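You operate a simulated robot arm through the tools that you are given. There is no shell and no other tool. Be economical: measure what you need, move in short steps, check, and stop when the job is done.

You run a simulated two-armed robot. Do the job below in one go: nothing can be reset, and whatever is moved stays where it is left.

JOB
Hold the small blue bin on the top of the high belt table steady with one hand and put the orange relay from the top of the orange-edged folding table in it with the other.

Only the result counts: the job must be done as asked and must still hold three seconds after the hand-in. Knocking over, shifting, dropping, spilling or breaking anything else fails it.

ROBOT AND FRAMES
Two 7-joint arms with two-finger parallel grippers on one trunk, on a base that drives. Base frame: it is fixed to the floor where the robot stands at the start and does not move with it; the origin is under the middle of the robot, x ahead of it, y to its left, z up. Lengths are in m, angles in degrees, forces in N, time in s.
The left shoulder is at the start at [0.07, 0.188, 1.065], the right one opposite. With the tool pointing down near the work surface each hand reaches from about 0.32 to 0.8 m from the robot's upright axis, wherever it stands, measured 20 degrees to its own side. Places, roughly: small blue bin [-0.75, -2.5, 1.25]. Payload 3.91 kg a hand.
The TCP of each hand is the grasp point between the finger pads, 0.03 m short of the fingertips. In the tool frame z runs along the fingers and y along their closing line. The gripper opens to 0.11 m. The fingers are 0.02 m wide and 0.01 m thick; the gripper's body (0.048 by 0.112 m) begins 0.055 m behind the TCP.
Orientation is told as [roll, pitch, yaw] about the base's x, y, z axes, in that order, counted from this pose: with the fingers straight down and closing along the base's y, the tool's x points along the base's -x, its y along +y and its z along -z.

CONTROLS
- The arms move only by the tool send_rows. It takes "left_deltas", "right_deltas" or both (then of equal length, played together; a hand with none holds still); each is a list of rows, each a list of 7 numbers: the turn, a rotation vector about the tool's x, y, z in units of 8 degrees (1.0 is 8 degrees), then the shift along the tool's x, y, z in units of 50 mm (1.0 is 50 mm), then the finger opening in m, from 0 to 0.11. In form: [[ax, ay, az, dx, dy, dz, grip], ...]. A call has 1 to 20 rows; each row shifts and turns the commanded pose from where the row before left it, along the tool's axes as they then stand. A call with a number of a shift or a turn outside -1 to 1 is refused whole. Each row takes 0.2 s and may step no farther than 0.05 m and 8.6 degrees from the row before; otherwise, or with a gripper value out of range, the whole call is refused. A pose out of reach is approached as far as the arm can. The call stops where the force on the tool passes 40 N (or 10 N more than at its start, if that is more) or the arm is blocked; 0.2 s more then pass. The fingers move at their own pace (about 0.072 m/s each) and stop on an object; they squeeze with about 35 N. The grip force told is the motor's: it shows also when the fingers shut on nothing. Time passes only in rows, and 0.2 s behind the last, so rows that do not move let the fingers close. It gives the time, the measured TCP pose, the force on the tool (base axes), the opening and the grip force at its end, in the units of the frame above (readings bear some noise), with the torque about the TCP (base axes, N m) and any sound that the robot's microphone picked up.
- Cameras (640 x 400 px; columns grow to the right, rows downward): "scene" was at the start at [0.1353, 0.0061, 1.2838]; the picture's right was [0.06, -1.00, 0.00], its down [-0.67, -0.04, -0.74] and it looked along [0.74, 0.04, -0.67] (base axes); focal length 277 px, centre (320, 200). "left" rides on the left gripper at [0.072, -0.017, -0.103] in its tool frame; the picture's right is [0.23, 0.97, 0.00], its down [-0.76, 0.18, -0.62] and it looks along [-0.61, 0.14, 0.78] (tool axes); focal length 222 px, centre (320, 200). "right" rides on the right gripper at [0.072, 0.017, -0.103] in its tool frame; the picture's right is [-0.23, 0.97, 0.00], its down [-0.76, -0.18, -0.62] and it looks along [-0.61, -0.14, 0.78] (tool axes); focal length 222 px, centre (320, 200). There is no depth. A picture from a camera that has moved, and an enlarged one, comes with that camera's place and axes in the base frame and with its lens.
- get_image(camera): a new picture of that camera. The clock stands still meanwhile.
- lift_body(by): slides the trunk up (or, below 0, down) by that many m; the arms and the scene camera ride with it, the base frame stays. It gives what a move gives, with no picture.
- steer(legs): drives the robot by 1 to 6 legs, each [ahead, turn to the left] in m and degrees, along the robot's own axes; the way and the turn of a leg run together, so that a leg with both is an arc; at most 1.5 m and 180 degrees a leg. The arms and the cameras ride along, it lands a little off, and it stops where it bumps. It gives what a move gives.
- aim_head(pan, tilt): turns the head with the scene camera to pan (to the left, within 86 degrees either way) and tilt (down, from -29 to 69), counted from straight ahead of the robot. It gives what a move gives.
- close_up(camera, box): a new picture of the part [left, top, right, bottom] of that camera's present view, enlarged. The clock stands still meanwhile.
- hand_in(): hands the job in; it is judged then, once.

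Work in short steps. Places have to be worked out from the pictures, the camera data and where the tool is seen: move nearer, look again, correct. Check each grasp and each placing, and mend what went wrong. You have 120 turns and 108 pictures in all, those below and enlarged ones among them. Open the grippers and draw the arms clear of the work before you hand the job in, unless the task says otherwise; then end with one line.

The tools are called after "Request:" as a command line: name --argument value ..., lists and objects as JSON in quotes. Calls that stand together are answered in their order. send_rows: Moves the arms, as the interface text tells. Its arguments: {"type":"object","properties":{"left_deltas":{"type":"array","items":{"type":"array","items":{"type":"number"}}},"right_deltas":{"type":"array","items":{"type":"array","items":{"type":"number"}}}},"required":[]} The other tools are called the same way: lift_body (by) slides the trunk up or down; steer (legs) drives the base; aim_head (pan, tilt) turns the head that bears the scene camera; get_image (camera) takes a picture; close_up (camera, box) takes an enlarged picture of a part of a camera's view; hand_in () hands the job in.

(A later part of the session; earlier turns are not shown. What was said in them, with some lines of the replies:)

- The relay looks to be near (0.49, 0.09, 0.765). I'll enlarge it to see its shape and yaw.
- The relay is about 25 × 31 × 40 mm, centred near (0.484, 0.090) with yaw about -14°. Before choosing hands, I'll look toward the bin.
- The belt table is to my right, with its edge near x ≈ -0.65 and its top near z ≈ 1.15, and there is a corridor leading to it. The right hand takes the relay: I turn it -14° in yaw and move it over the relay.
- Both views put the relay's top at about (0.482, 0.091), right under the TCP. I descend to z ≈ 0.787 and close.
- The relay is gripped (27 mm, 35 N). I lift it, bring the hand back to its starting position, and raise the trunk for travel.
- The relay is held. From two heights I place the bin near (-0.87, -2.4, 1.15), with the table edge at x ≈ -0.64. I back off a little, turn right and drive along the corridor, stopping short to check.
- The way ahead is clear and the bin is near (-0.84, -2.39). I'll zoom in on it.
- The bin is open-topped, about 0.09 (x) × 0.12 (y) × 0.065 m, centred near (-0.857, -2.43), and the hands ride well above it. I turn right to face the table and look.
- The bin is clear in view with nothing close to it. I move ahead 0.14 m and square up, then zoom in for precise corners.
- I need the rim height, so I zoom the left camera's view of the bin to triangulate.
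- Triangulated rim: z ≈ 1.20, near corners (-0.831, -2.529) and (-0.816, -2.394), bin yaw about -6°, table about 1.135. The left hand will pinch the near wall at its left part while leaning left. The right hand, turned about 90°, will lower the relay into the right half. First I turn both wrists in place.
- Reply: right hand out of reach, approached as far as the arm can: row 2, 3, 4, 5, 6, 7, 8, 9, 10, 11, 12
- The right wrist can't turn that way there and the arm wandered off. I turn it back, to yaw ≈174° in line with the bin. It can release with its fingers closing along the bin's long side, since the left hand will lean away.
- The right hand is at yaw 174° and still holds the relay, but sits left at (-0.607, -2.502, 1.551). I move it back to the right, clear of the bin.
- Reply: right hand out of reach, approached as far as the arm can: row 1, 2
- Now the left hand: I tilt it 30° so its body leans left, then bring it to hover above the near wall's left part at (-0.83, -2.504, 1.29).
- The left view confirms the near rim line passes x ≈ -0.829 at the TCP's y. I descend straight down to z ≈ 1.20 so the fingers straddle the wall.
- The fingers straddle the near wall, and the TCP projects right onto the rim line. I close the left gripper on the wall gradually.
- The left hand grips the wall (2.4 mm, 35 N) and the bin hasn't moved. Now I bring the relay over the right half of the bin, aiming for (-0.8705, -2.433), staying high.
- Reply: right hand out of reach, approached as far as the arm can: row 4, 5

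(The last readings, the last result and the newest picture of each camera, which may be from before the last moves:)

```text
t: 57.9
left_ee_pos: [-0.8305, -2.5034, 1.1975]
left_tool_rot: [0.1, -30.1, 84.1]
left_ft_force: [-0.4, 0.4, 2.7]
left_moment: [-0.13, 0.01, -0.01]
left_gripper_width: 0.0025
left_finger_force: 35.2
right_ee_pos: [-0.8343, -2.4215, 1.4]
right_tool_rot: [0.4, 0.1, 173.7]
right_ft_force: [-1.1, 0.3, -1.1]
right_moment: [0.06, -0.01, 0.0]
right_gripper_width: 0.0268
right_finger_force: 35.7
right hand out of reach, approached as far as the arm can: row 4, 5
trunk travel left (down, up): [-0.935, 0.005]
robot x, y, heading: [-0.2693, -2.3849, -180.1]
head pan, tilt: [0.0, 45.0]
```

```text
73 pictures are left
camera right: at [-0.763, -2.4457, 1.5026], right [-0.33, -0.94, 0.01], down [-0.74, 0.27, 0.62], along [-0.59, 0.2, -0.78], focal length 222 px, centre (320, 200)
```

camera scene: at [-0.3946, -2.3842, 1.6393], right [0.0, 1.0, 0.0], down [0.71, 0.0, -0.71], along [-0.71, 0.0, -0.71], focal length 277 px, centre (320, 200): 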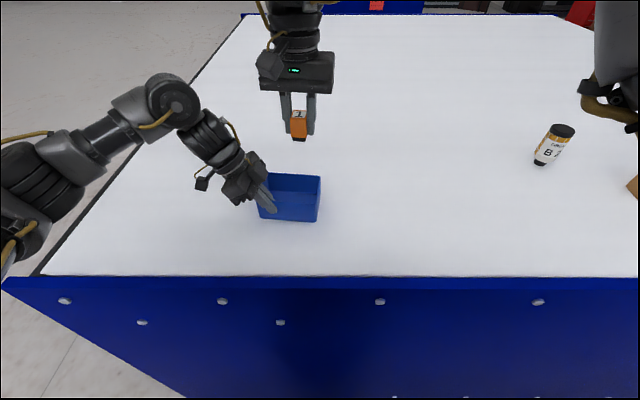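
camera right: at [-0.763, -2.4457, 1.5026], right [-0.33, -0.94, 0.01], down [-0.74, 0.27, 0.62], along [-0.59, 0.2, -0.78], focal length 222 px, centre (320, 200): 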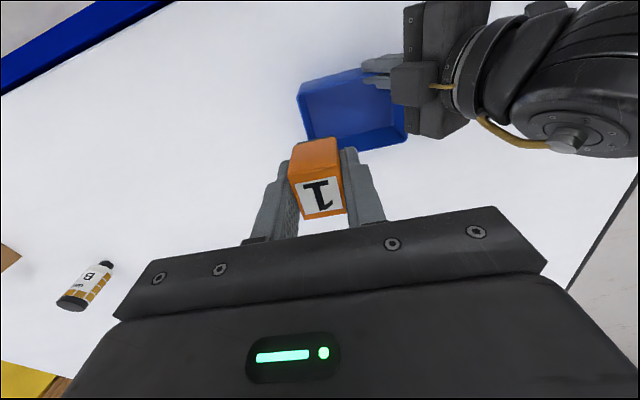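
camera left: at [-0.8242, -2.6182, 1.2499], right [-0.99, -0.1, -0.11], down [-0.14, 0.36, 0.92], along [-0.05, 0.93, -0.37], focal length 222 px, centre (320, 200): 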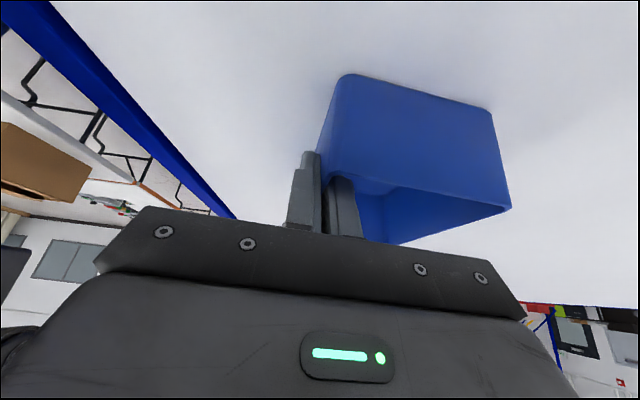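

At z 1.40 the reach falls slightly short. I lower first, then finish the forward shift at z ≈ 1.30.

Request:
send_rows --right_deltas '[[0, 0, 0, 0, 0, 0.9, 0.015], [0, 0, 0, 0, 0, 0.9, 0.015], [0, 0, 0, -0.346, 0.152, 0, 0.015], [0, 0, 0, -0.346, 0.152, 0, 0.015]]'

Request:
get_image --camera "scene"

Request:
get_image --camera "right"

Request:
get_image --camera "left"

```text
t: 58.9
left_ee_pos: [-0.8315, -2.5032, 1.1977]
left_tool_rot: [-0.1, -30.0, 83.9]
left_ft_force: [0.0, 1.3, 2.5]
left_moment: [-0.01, -0.04, 0.0]
left_gripper_width: 0.0027
left_finger_force: 35.3
right_ee_pos: [-0.8665, -2.4328, 1.3065]
right_tool_rot: [0.0, 0.1, 174.2]
right_ft_force: [-0.5, 0.2, -0.8]
right_moment: [-0.01, -0.05, 0.05]
right_gripper_width: 0.0272
right_finger_force: 35.0
trunk travel left (down, up): [-0.935, 0.005]
robot x, y, heading: [-0.2628, -2.3851, -180.0]
head pan, tilt: [0.0, 45.0]
```

```text
72 pictures are left
camera scene: at [-0.3942, -2.3843, 1.6393], right [0.0, 1.0, 0.0], down [0.71, 0.0, -0.71], along [-0.71, 0.0, -0.71], focal length 277 px, centre (320, 200)
```

scene: 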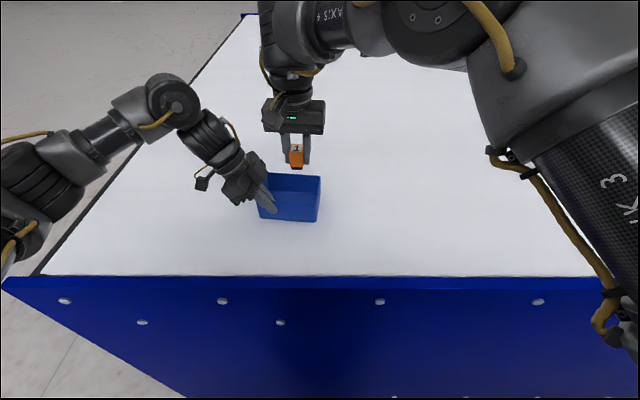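

```text
71 pictures are left
camera right: at [-0.7965, -2.4576, 1.4097], right [-0.32, -0.95, 0.0], down [-0.74, 0.25, 0.62], along [-0.59, 0.2, -0.78], focal length 222 px, centre (320, 200)
```

right: 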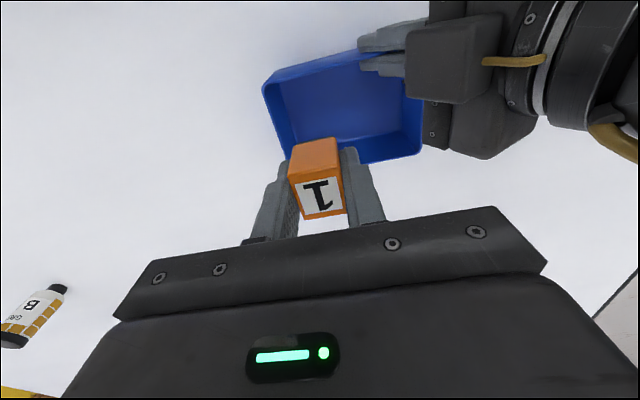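

```text
70 pictures are left
camera left: at [-0.8249, -2.6188, 1.2498], right [-0.99, -0.09, -0.11], down [-0.14, 0.36, 0.92], along [-0.05, 0.93, -0.37], focal length 222 px, centre (320, 200)
```

left: 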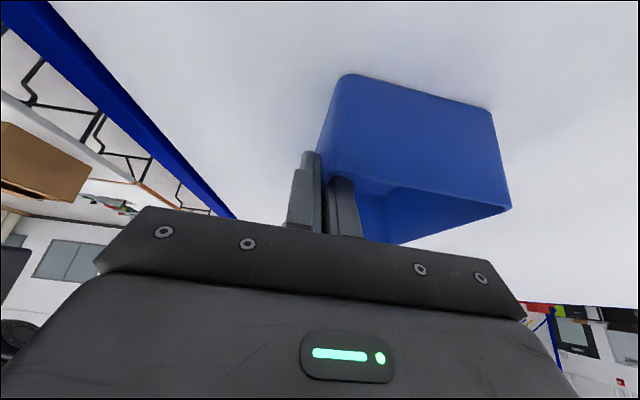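

The relay is over the bin. Before lowering, I check the clearance between the two hands, especially the wrist blocks.

Request:
close_up --camera "scene" --box '[192, 80, 352, 180]'

Request:
close_up --camera "scene" --box '[208, 140, 336, 220]'

```text
4.00 times, centred on (272, 130) of scene
camera zoom: at [-0.3942, -2.3843, 1.6393], right [0.0, 1.0, 0.0], down [0.71, 0.0, -0.71], along [-0.71, 0.0, -0.71], focal length 1106 px, centre (512, 480)
```

zoom: 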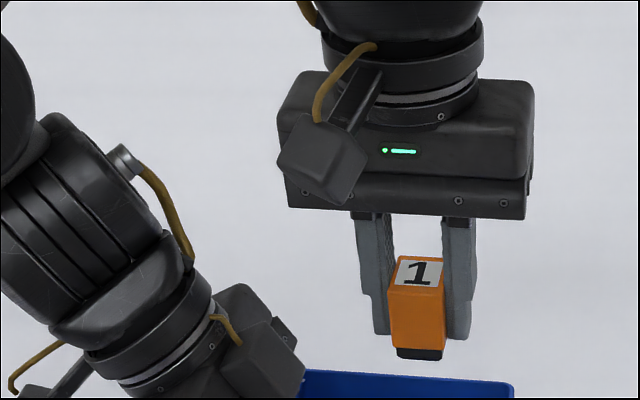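

```text
5.00 times, centred on (272, 180) of scene
camera zoom: at [-0.3942, -2.3843, 1.6393], right [0.0, 1.0, 0.0], down [0.71, 0.0, -0.71], along [-0.71, 0.0, -0.71], focal length 1383 px, centre (560, 300)
```

zoom: 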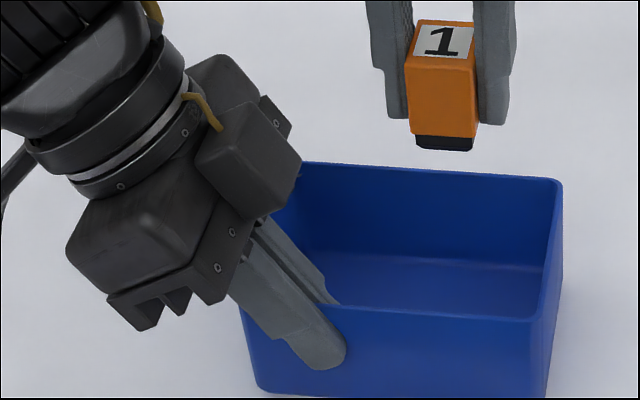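

The left hand's inner block sits only 1–2 cm from where the right body would go. I lean the right hand 20° to the right about its TCP and shift 13 mm right, which gives room. Then I look again.

Request:
send_rows --right_deltas '[[-0.833, 0, 0, 0, 0, 0, 0.015], [-0.833, 0, 0, 0, 0, 0, 0.015], [-0.833, 0, 0, 0, 0, 0, 0.015], [0, 0, 0, -0.06, -0.244, -0.088, 0.015], [0, 0, 0, 0, -0.23, 0.636, 0.015]]'

Request:
close_up --camera "scene" --box '[192, 100, 352, 200]'

Request:
get_image --camera "right"

```text
t: 60.1
left_ee_pos: [-0.8311, -2.5014, 1.196]
left_tool_rot: [0.0, -30.0, 84.1]
left_ft_force: [1.3, 1.3, 2.0]
left_moment: [-0.07, 0.02, -0.01]
left_gripper_width: 0.0026
left_finger_force: 35.0
right_ee_pos: [-0.869, -2.4182, 1.2748]
right_tool_rot: [20.0, 0.1, 174.2]
right_ft_force: [0.0, 0.7, -0.8]
right_moment: [0.01, -0.05, 0.0]
right_gripper_width: 0.0271
right_finger_force: 35.0
trunk travel left (down, up): [-0.935, 0.005]
robot x, y, heading: [-0.2602, -2.3828, -180.0]
head pan, tilt: [0.0, 45.0]
```

```text
4.00 times, centred on (272, 150) of scene
camera zoom: at [-0.3944, -2.3836, 1.6393], right [0.0, 1.0, 0.0], down [0.71, 0.0, -0.71], along [-0.71, 0.0, -0.71], focal length 1106 px, centre (512, 400)
```

zoom: 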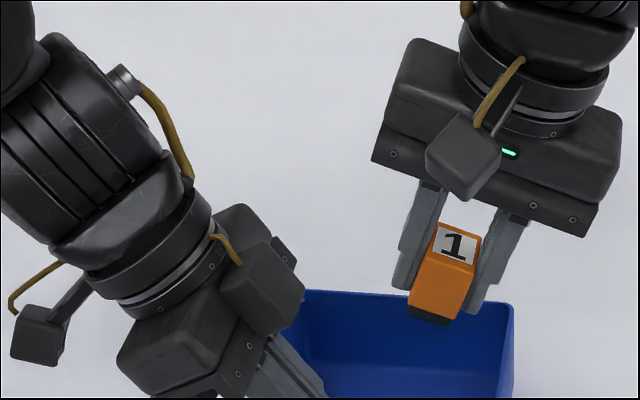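

```text
66 pictures are left
camera right: at [-0.7947, -2.4066, 1.3758], right [-0.32, -0.89, 0.33], down [-0.72, 0.46, 0.52], along [-0.62, -0.07, -0.78], focal length 222 px, centre (320, 200)
```

right: 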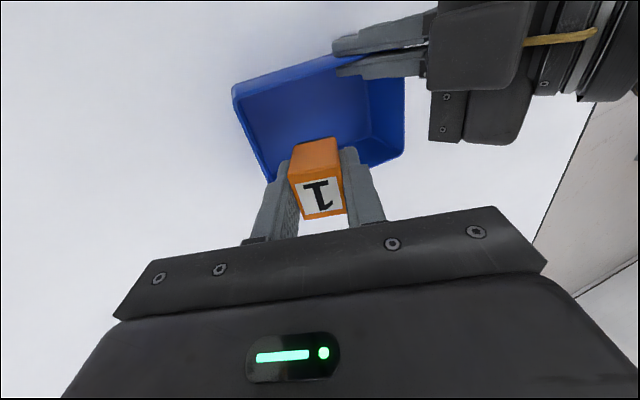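

Clearance is now ample. I lower the rest of the way to z ≈ 1.205 with a 6 mm shift left, still holding the relay.

Request:
send_rows --right_deltas '[[0, 0, 0, 0, -0.06, 0.34, 0.015], [0, 0, 0, 0, -0.06, 0.34, 0.015], [0, 0, 0, 0, -0.12, 0.34, 0.015], [0, 0, 0, 0, -0.12, 0.34, 0.015]]'

Request:
close_up --camera "scene" --box '[192, 120, 352, 220]'

Request:
get_image --camera "right"

```text
t: 61.1
left_ee_pos: [-0.8292, -2.5035, 1.1971]
left_tool_rot: [0.0, -30.0, 84.2]
left_ft_force: [-1.1, 0.5, 1.3]
left_moment: [0.0, -0.04, -0.04]
left_gripper_width: 0.0023
left_finger_force: 34.7
right_ee_pos: [-0.8697, -2.4253, 1.2029]
right_tool_rot: [20.0, 0.0, 174.2]
right_ft_force: [-0.3, -0.4, -1.5]
right_moment: [-0.01, 0.01, 0.0]
right_gripper_width: 0.0271
right_finger_force: 34.8
trunk travel left (down, up): [-0.935, 0.005]
robot x, y, heading: [-0.262, -2.3875, -180.0]
head pan, tilt: [0.0, 45.0]
```

```text
4.00 times, centred on (272, 170) of scene
camera zoom: at [-0.3937, -2.3834, 1.6393], right [0.0, 1.0, 0.0], down [0.71, 0.0, -0.71], along [-0.71, 0.0, -0.71], focal length 1106 px, centre (512, 320)
```

zoom: 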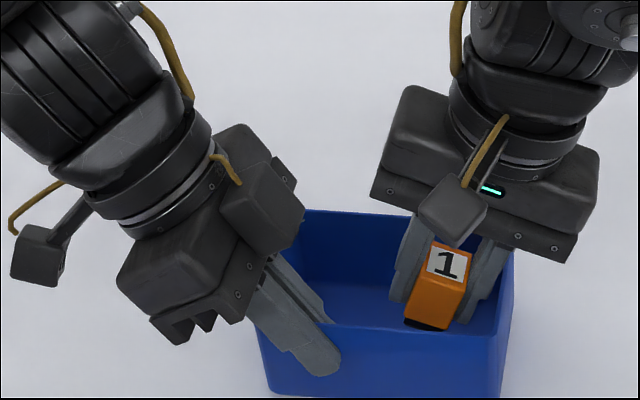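

```text
64 pictures are left
camera right: at [-0.7949, -2.4135, 1.3048], right [-0.32, -0.89, 0.33], down [-0.72, 0.46, 0.52], along [-0.62, -0.07, -0.78], focal length 222 px, centre (320, 200)
```

right: 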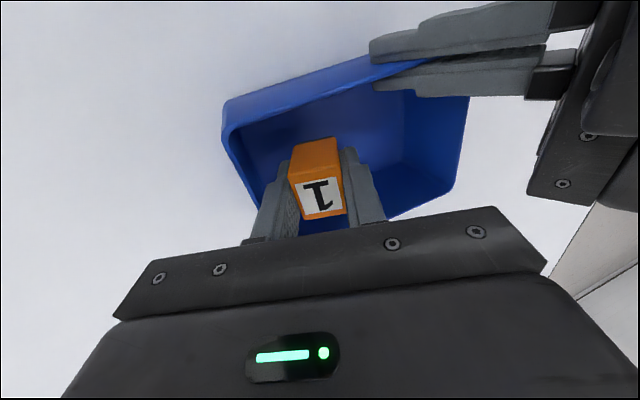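

The relay is inside the bin below the rim. I release it with a small opening, then look.

Request:
send_rows --right_deltas '[[0, 0, 0, 0, 0, 0, 0.032], [0, 0, 0, 0, 0, 0, 0.042], [0, 0, 0, 0, 0, 0, 0.042], [0, 0, 0, 0, 0, 0, 0.042]]'

Request:
get_image --camera "right"

Request:
close_up --camera "scene" --box '[192, 120, 352, 220]'

```text
t: 62.1
left_ee_pos: [-0.8308, -2.5034, 1.1975]
left_tool_rot: [-0.1, -30.0, 84.0]
left_ft_force: [-1.6, 7.2, -0.2]
left_moment: [-0.33, 0.01, -0.06]
left_gripper_width: 0.0024
left_finger_force: 35.2
right_ee_pos: [-0.8695, -2.4271, 1.2035]
right_tool_rot: [20.0, 0.0, 174.2]
right_ft_force: [0.3, -7.3, 2.7]
right_moment: [0.05, -0.05, -0.12]
right_gripper_width: 0.0381
right_finger_force: 0.0
trunk travel left (down, up): [-0.935, 0.005]
robot x, y, heading: [-0.2626, -2.3814, -179.7]
head pan, tilt: [0.0, 45.0]
```

```text
63 pictures are left
camera right: at [-0.7945, -2.4138, 1.3054], right [-0.32, -0.89, 0.33], down [-0.72, 0.46, 0.52], along [-0.62, -0.07, -0.78], focal length 222 px, centre (320, 200)
```

right: 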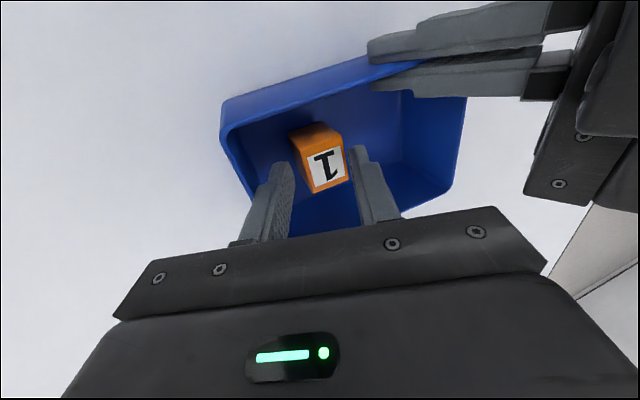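

```text
4.00 times, centred on (272, 170) of scene
camera zoom: at [-0.3933, -2.3834, 1.6393], right [0.0, 1.0, 0.0], down [0.71, 0.0, -0.71], along [-0.71, 0.0, -0.71], focal length 1106 px, centre (512, 320)
```

zoom: 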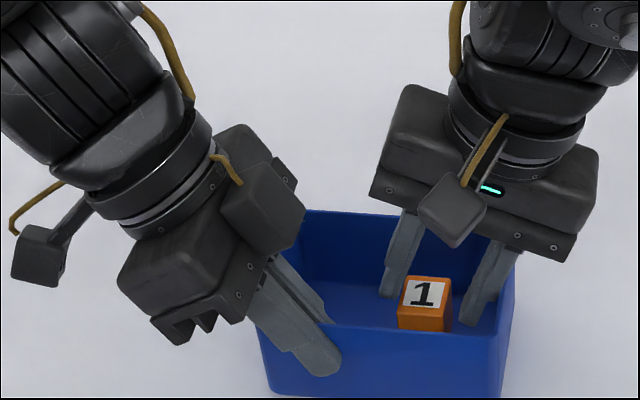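

The relay stands upright in the bin, and the right finger only touches the bin wall lightly. I narrow the grip by 2 mm to relieve that, then lift the right hand straight up.

Request:
send_rows --right_deltas '[[0, 0, 0, 0, 0, 0, 0.036], [0, 0, 0, 0, 0.068, -0.188, 0.036], [0, 0, 0, 0, 0.137, -0.376, 0.036], [0, 0, 0, 0, 0.205, -0.564, 0.036], [0, 0, 0, 0, 0.27, -0.75, 0.036], [0, 0, 0, 0, 0.27, -0.75, 0.036]]'

Request:
close_up --camera "scene" --box '[192, 120, 352, 220]'

```text
t: 63.5
left_ee_pos: [-0.8283, -2.5032, 1.1976]
left_tool_rot: [0.2, -30.0, 84.1]
left_ft_force: [-0.3, 0.2, -0.3]
left_moment: [-0.01, 0.0, 0.0]
left_gripper_width: 0.0023
left_finger_force: 35.0
right_ee_pos: [-0.8659, -2.4245, 1.3467]
right_tool_rot: [20.0, -0.1, 174.2]
right_ft_force: [-0.4, -1.2, 0.5]
right_moment: [0.03, 0.03, -0.03]
right_gripper_width: 0.0359
right_finger_force: 0.2
trunk travel left (down, up): [-0.935, 0.005]
robot x, y, heading: [-0.2634, -2.3835, -179.8]
head pan, tilt: [0.0, 45.0]
```

```text
4.00 times, centred on (272, 170) of scene
camera zoom: at [-0.3919, -2.3835, 1.6393], right [0.0, 1.0, 0.0], down [0.71, 0.0, -0.71], along [-0.71, 0.0, -0.71], focal length 1106 px, centre (512, 320)
```

zoom: 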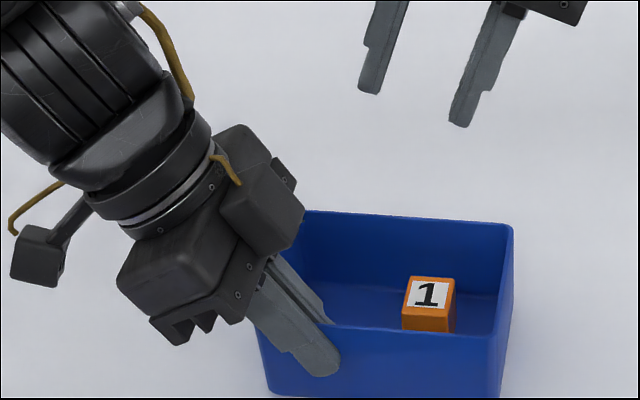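

The relay rests in the bin and nothing has moved. I open the left fingers, lift that hand straight up and draw both arms clear.

Request:
send_rows --left_deltas '[[0, 0, 0, 0, 0, 0, 0.015], [0, 0, 0, 0, 0, 0, 0.03], [0, 0, 0, 0, 0, 0, 0.03], [0, 0, 0, -0.2, 0, -0.346, 0.03], [0, 0, 0, -0.4, 0, -0.69, 0.03], [0, 0, 0, -0.4, 0, -0.69, 0.03], [0, 0, 0, -0.4, 0, -0.69, 0.03], [0, 0, 0, 0.75, 0, -0.433, 0.03], [0, 0, 0, 0.75, 0, -0.433, 0.03], [0, 0, 0, 0.75, 0, -0.433, 0.03], [0, 0, 0, 0.75, 0, -0.433, 0.03]]' --right_deltas '[[0, 0, 0, 0.7, -0.54, -0.2, 0.05], [0, 0, 0, 0.7, -0.54, -0.2, 0.07], [0, 0, 0, 0.7, -0.54, -0.2, 0.09], [0, 0, 0, 0.7, -0.54, -0.2, 0.11], [0, 0, 0, 0, 0, 0, 0.11], [0, 0, 0, 0, 0, 0, 0.11], [0, 0, 0, 0, 0, 0, 0.11], [0, 0, 0, 0, 0, 0, 0.11], [0, 0, 0, 0, 0, 0, 0.11], [0, 0, 0, 0, 0, 0, 0.11], [0, 0, 0, 0, 0, 0, 0.11]]'

Request:
get_image --camera "scene"

Request:
close_up --camera "scene" --box '[224, 150, 352, 230]'

```text
t: 65.9
left_ee_pos: [-0.8489, -2.6761, 1.3389]
left_tool_rot: [0.1, -30.0, 83.9]
left_ft_force: [-0.3, -0.5, -0.1]
left_moment: [0.04, 0.02, -0.03]
left_gripper_width: 0.03
left_finger_force: 0.1
right_ee_pos: [-0.7131, -2.3261, 1.3461]
right_tool_rot: [20.0, 0.1, 174.0]
right_ft_force: [0.4, -0.5, -0.8]
right_moment: [0.03, 0.02, -0.02]
right_gripper_width: 0.1099
right_finger_force: 0.0
trunk travel left (down, up): [-0.935, 0.005]
robot x, y, heading: [-0.2595, -2.3863, -179.8]
head pan, tilt: [0.0, 45.0]
```

```text
60 pictures are left
camera scene: at [-0.3922, -2.3839, 1.6394], right [0.0, 1.0, 0.0], down [0.71, 0.0, -0.71], along [-0.71, 0.0, -0.71], focal length 277 px, centre (320, 200)
```

scene: 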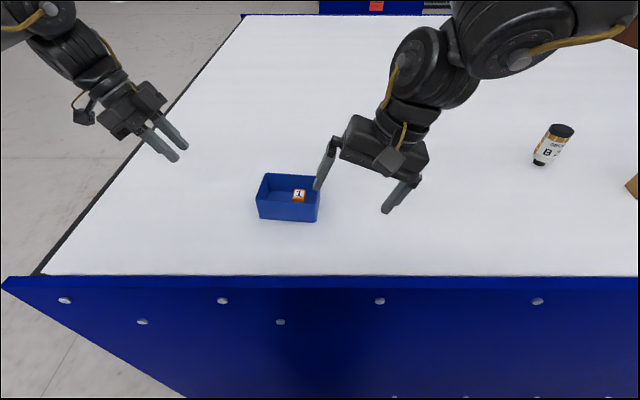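

```text
5.00 times, centred on (288, 190) of scene
camera zoom: at [-0.3922, -2.3839, 1.6394], right [0.0, 1.0, 0.0], down [0.71, 0.0, -0.71], along [-0.71, 0.0, -0.71], focal length 1383 px, centre (480, 250)
```

zoom: 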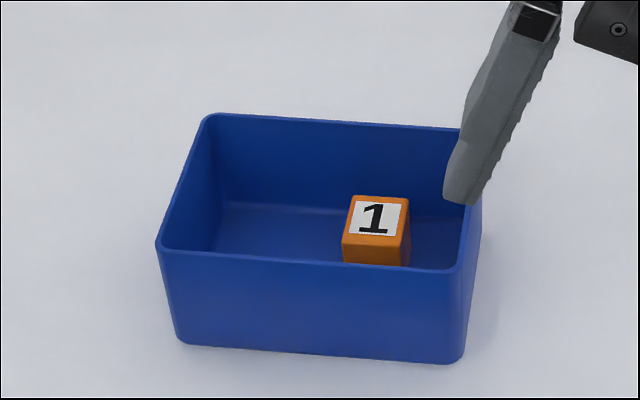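

The relay stands in the bin and the bin is in its original place. I open the left hand fully and move the right hand a little farther right and up, then hand in.

Request:
send_rows --right_deltas '[[0, 0, 0, 0, -0.5, -0.7, 0.11], [0, 0, 0, 0, -0.5, -0.7, 0.11], [0, 0, 0, 0, 0, 0, 0.11], [0, 0, 0, 0, 0, 0, 0.11]]' --left_deltas '[[0, 0, 0, 0, 0, 0, 0.05], [0, 0, 0, 0, 0, 0, 0.08], [0, 0, 0, 0, 0, 0, 0.11], [0, 0, 0, 0, 0, 0, 0.11]]'

Request:
get_image --camera "scene"

```text
t: 66.9
left_ee_pos: [-0.8505, -2.6766, 1.3367]
left_tool_rot: [0.0, -30.1, 84.1]
left_ft_force: [-0.2, -0.6, 0.1]
left_moment: [0.03, -0.02, 0.03]
left_gripper_width: 0.11
left_finger_force: 0.1
right_ee_pos: [-0.7122, -2.2541, 1.3908]
right_tool_rot: [19.9, 0.1, 174.2]
right_ft_force: [0.0, -0.3, -0.7]
right_moment: [0.0, 0.01, 0.03]
right_gripper_width: 0.1098
right_finger_force: 0.0
trunk travel left (down, up): [-0.935, 0.005]
robot x, y, heading: [-0.2608, -2.3823, -179.6]
head pan, tilt: [0.0, 45.0]
```

```text
58 pictures are left
camera scene: at [-0.3944, -2.3854, 1.6392], right [0.0, 1.0, 0.0], down [0.71, 0.0, -0.71], along [-0.71, 0.0, -0.71], focal length 277 px, centre (320, 200)
```

scene: 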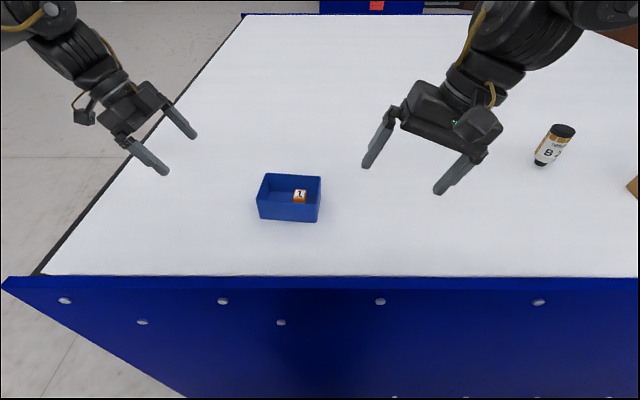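

Both hands are open and clear, and the relay is at rest in the bin, so I hand in.

Request:
hand_in

```text
The job is handed in.
```

I put the orange relay in the small blue bin with the right hand while the left hand held the bin steady; both hands are now open and clear, and the last picture shows the relay standing upright in the bin.
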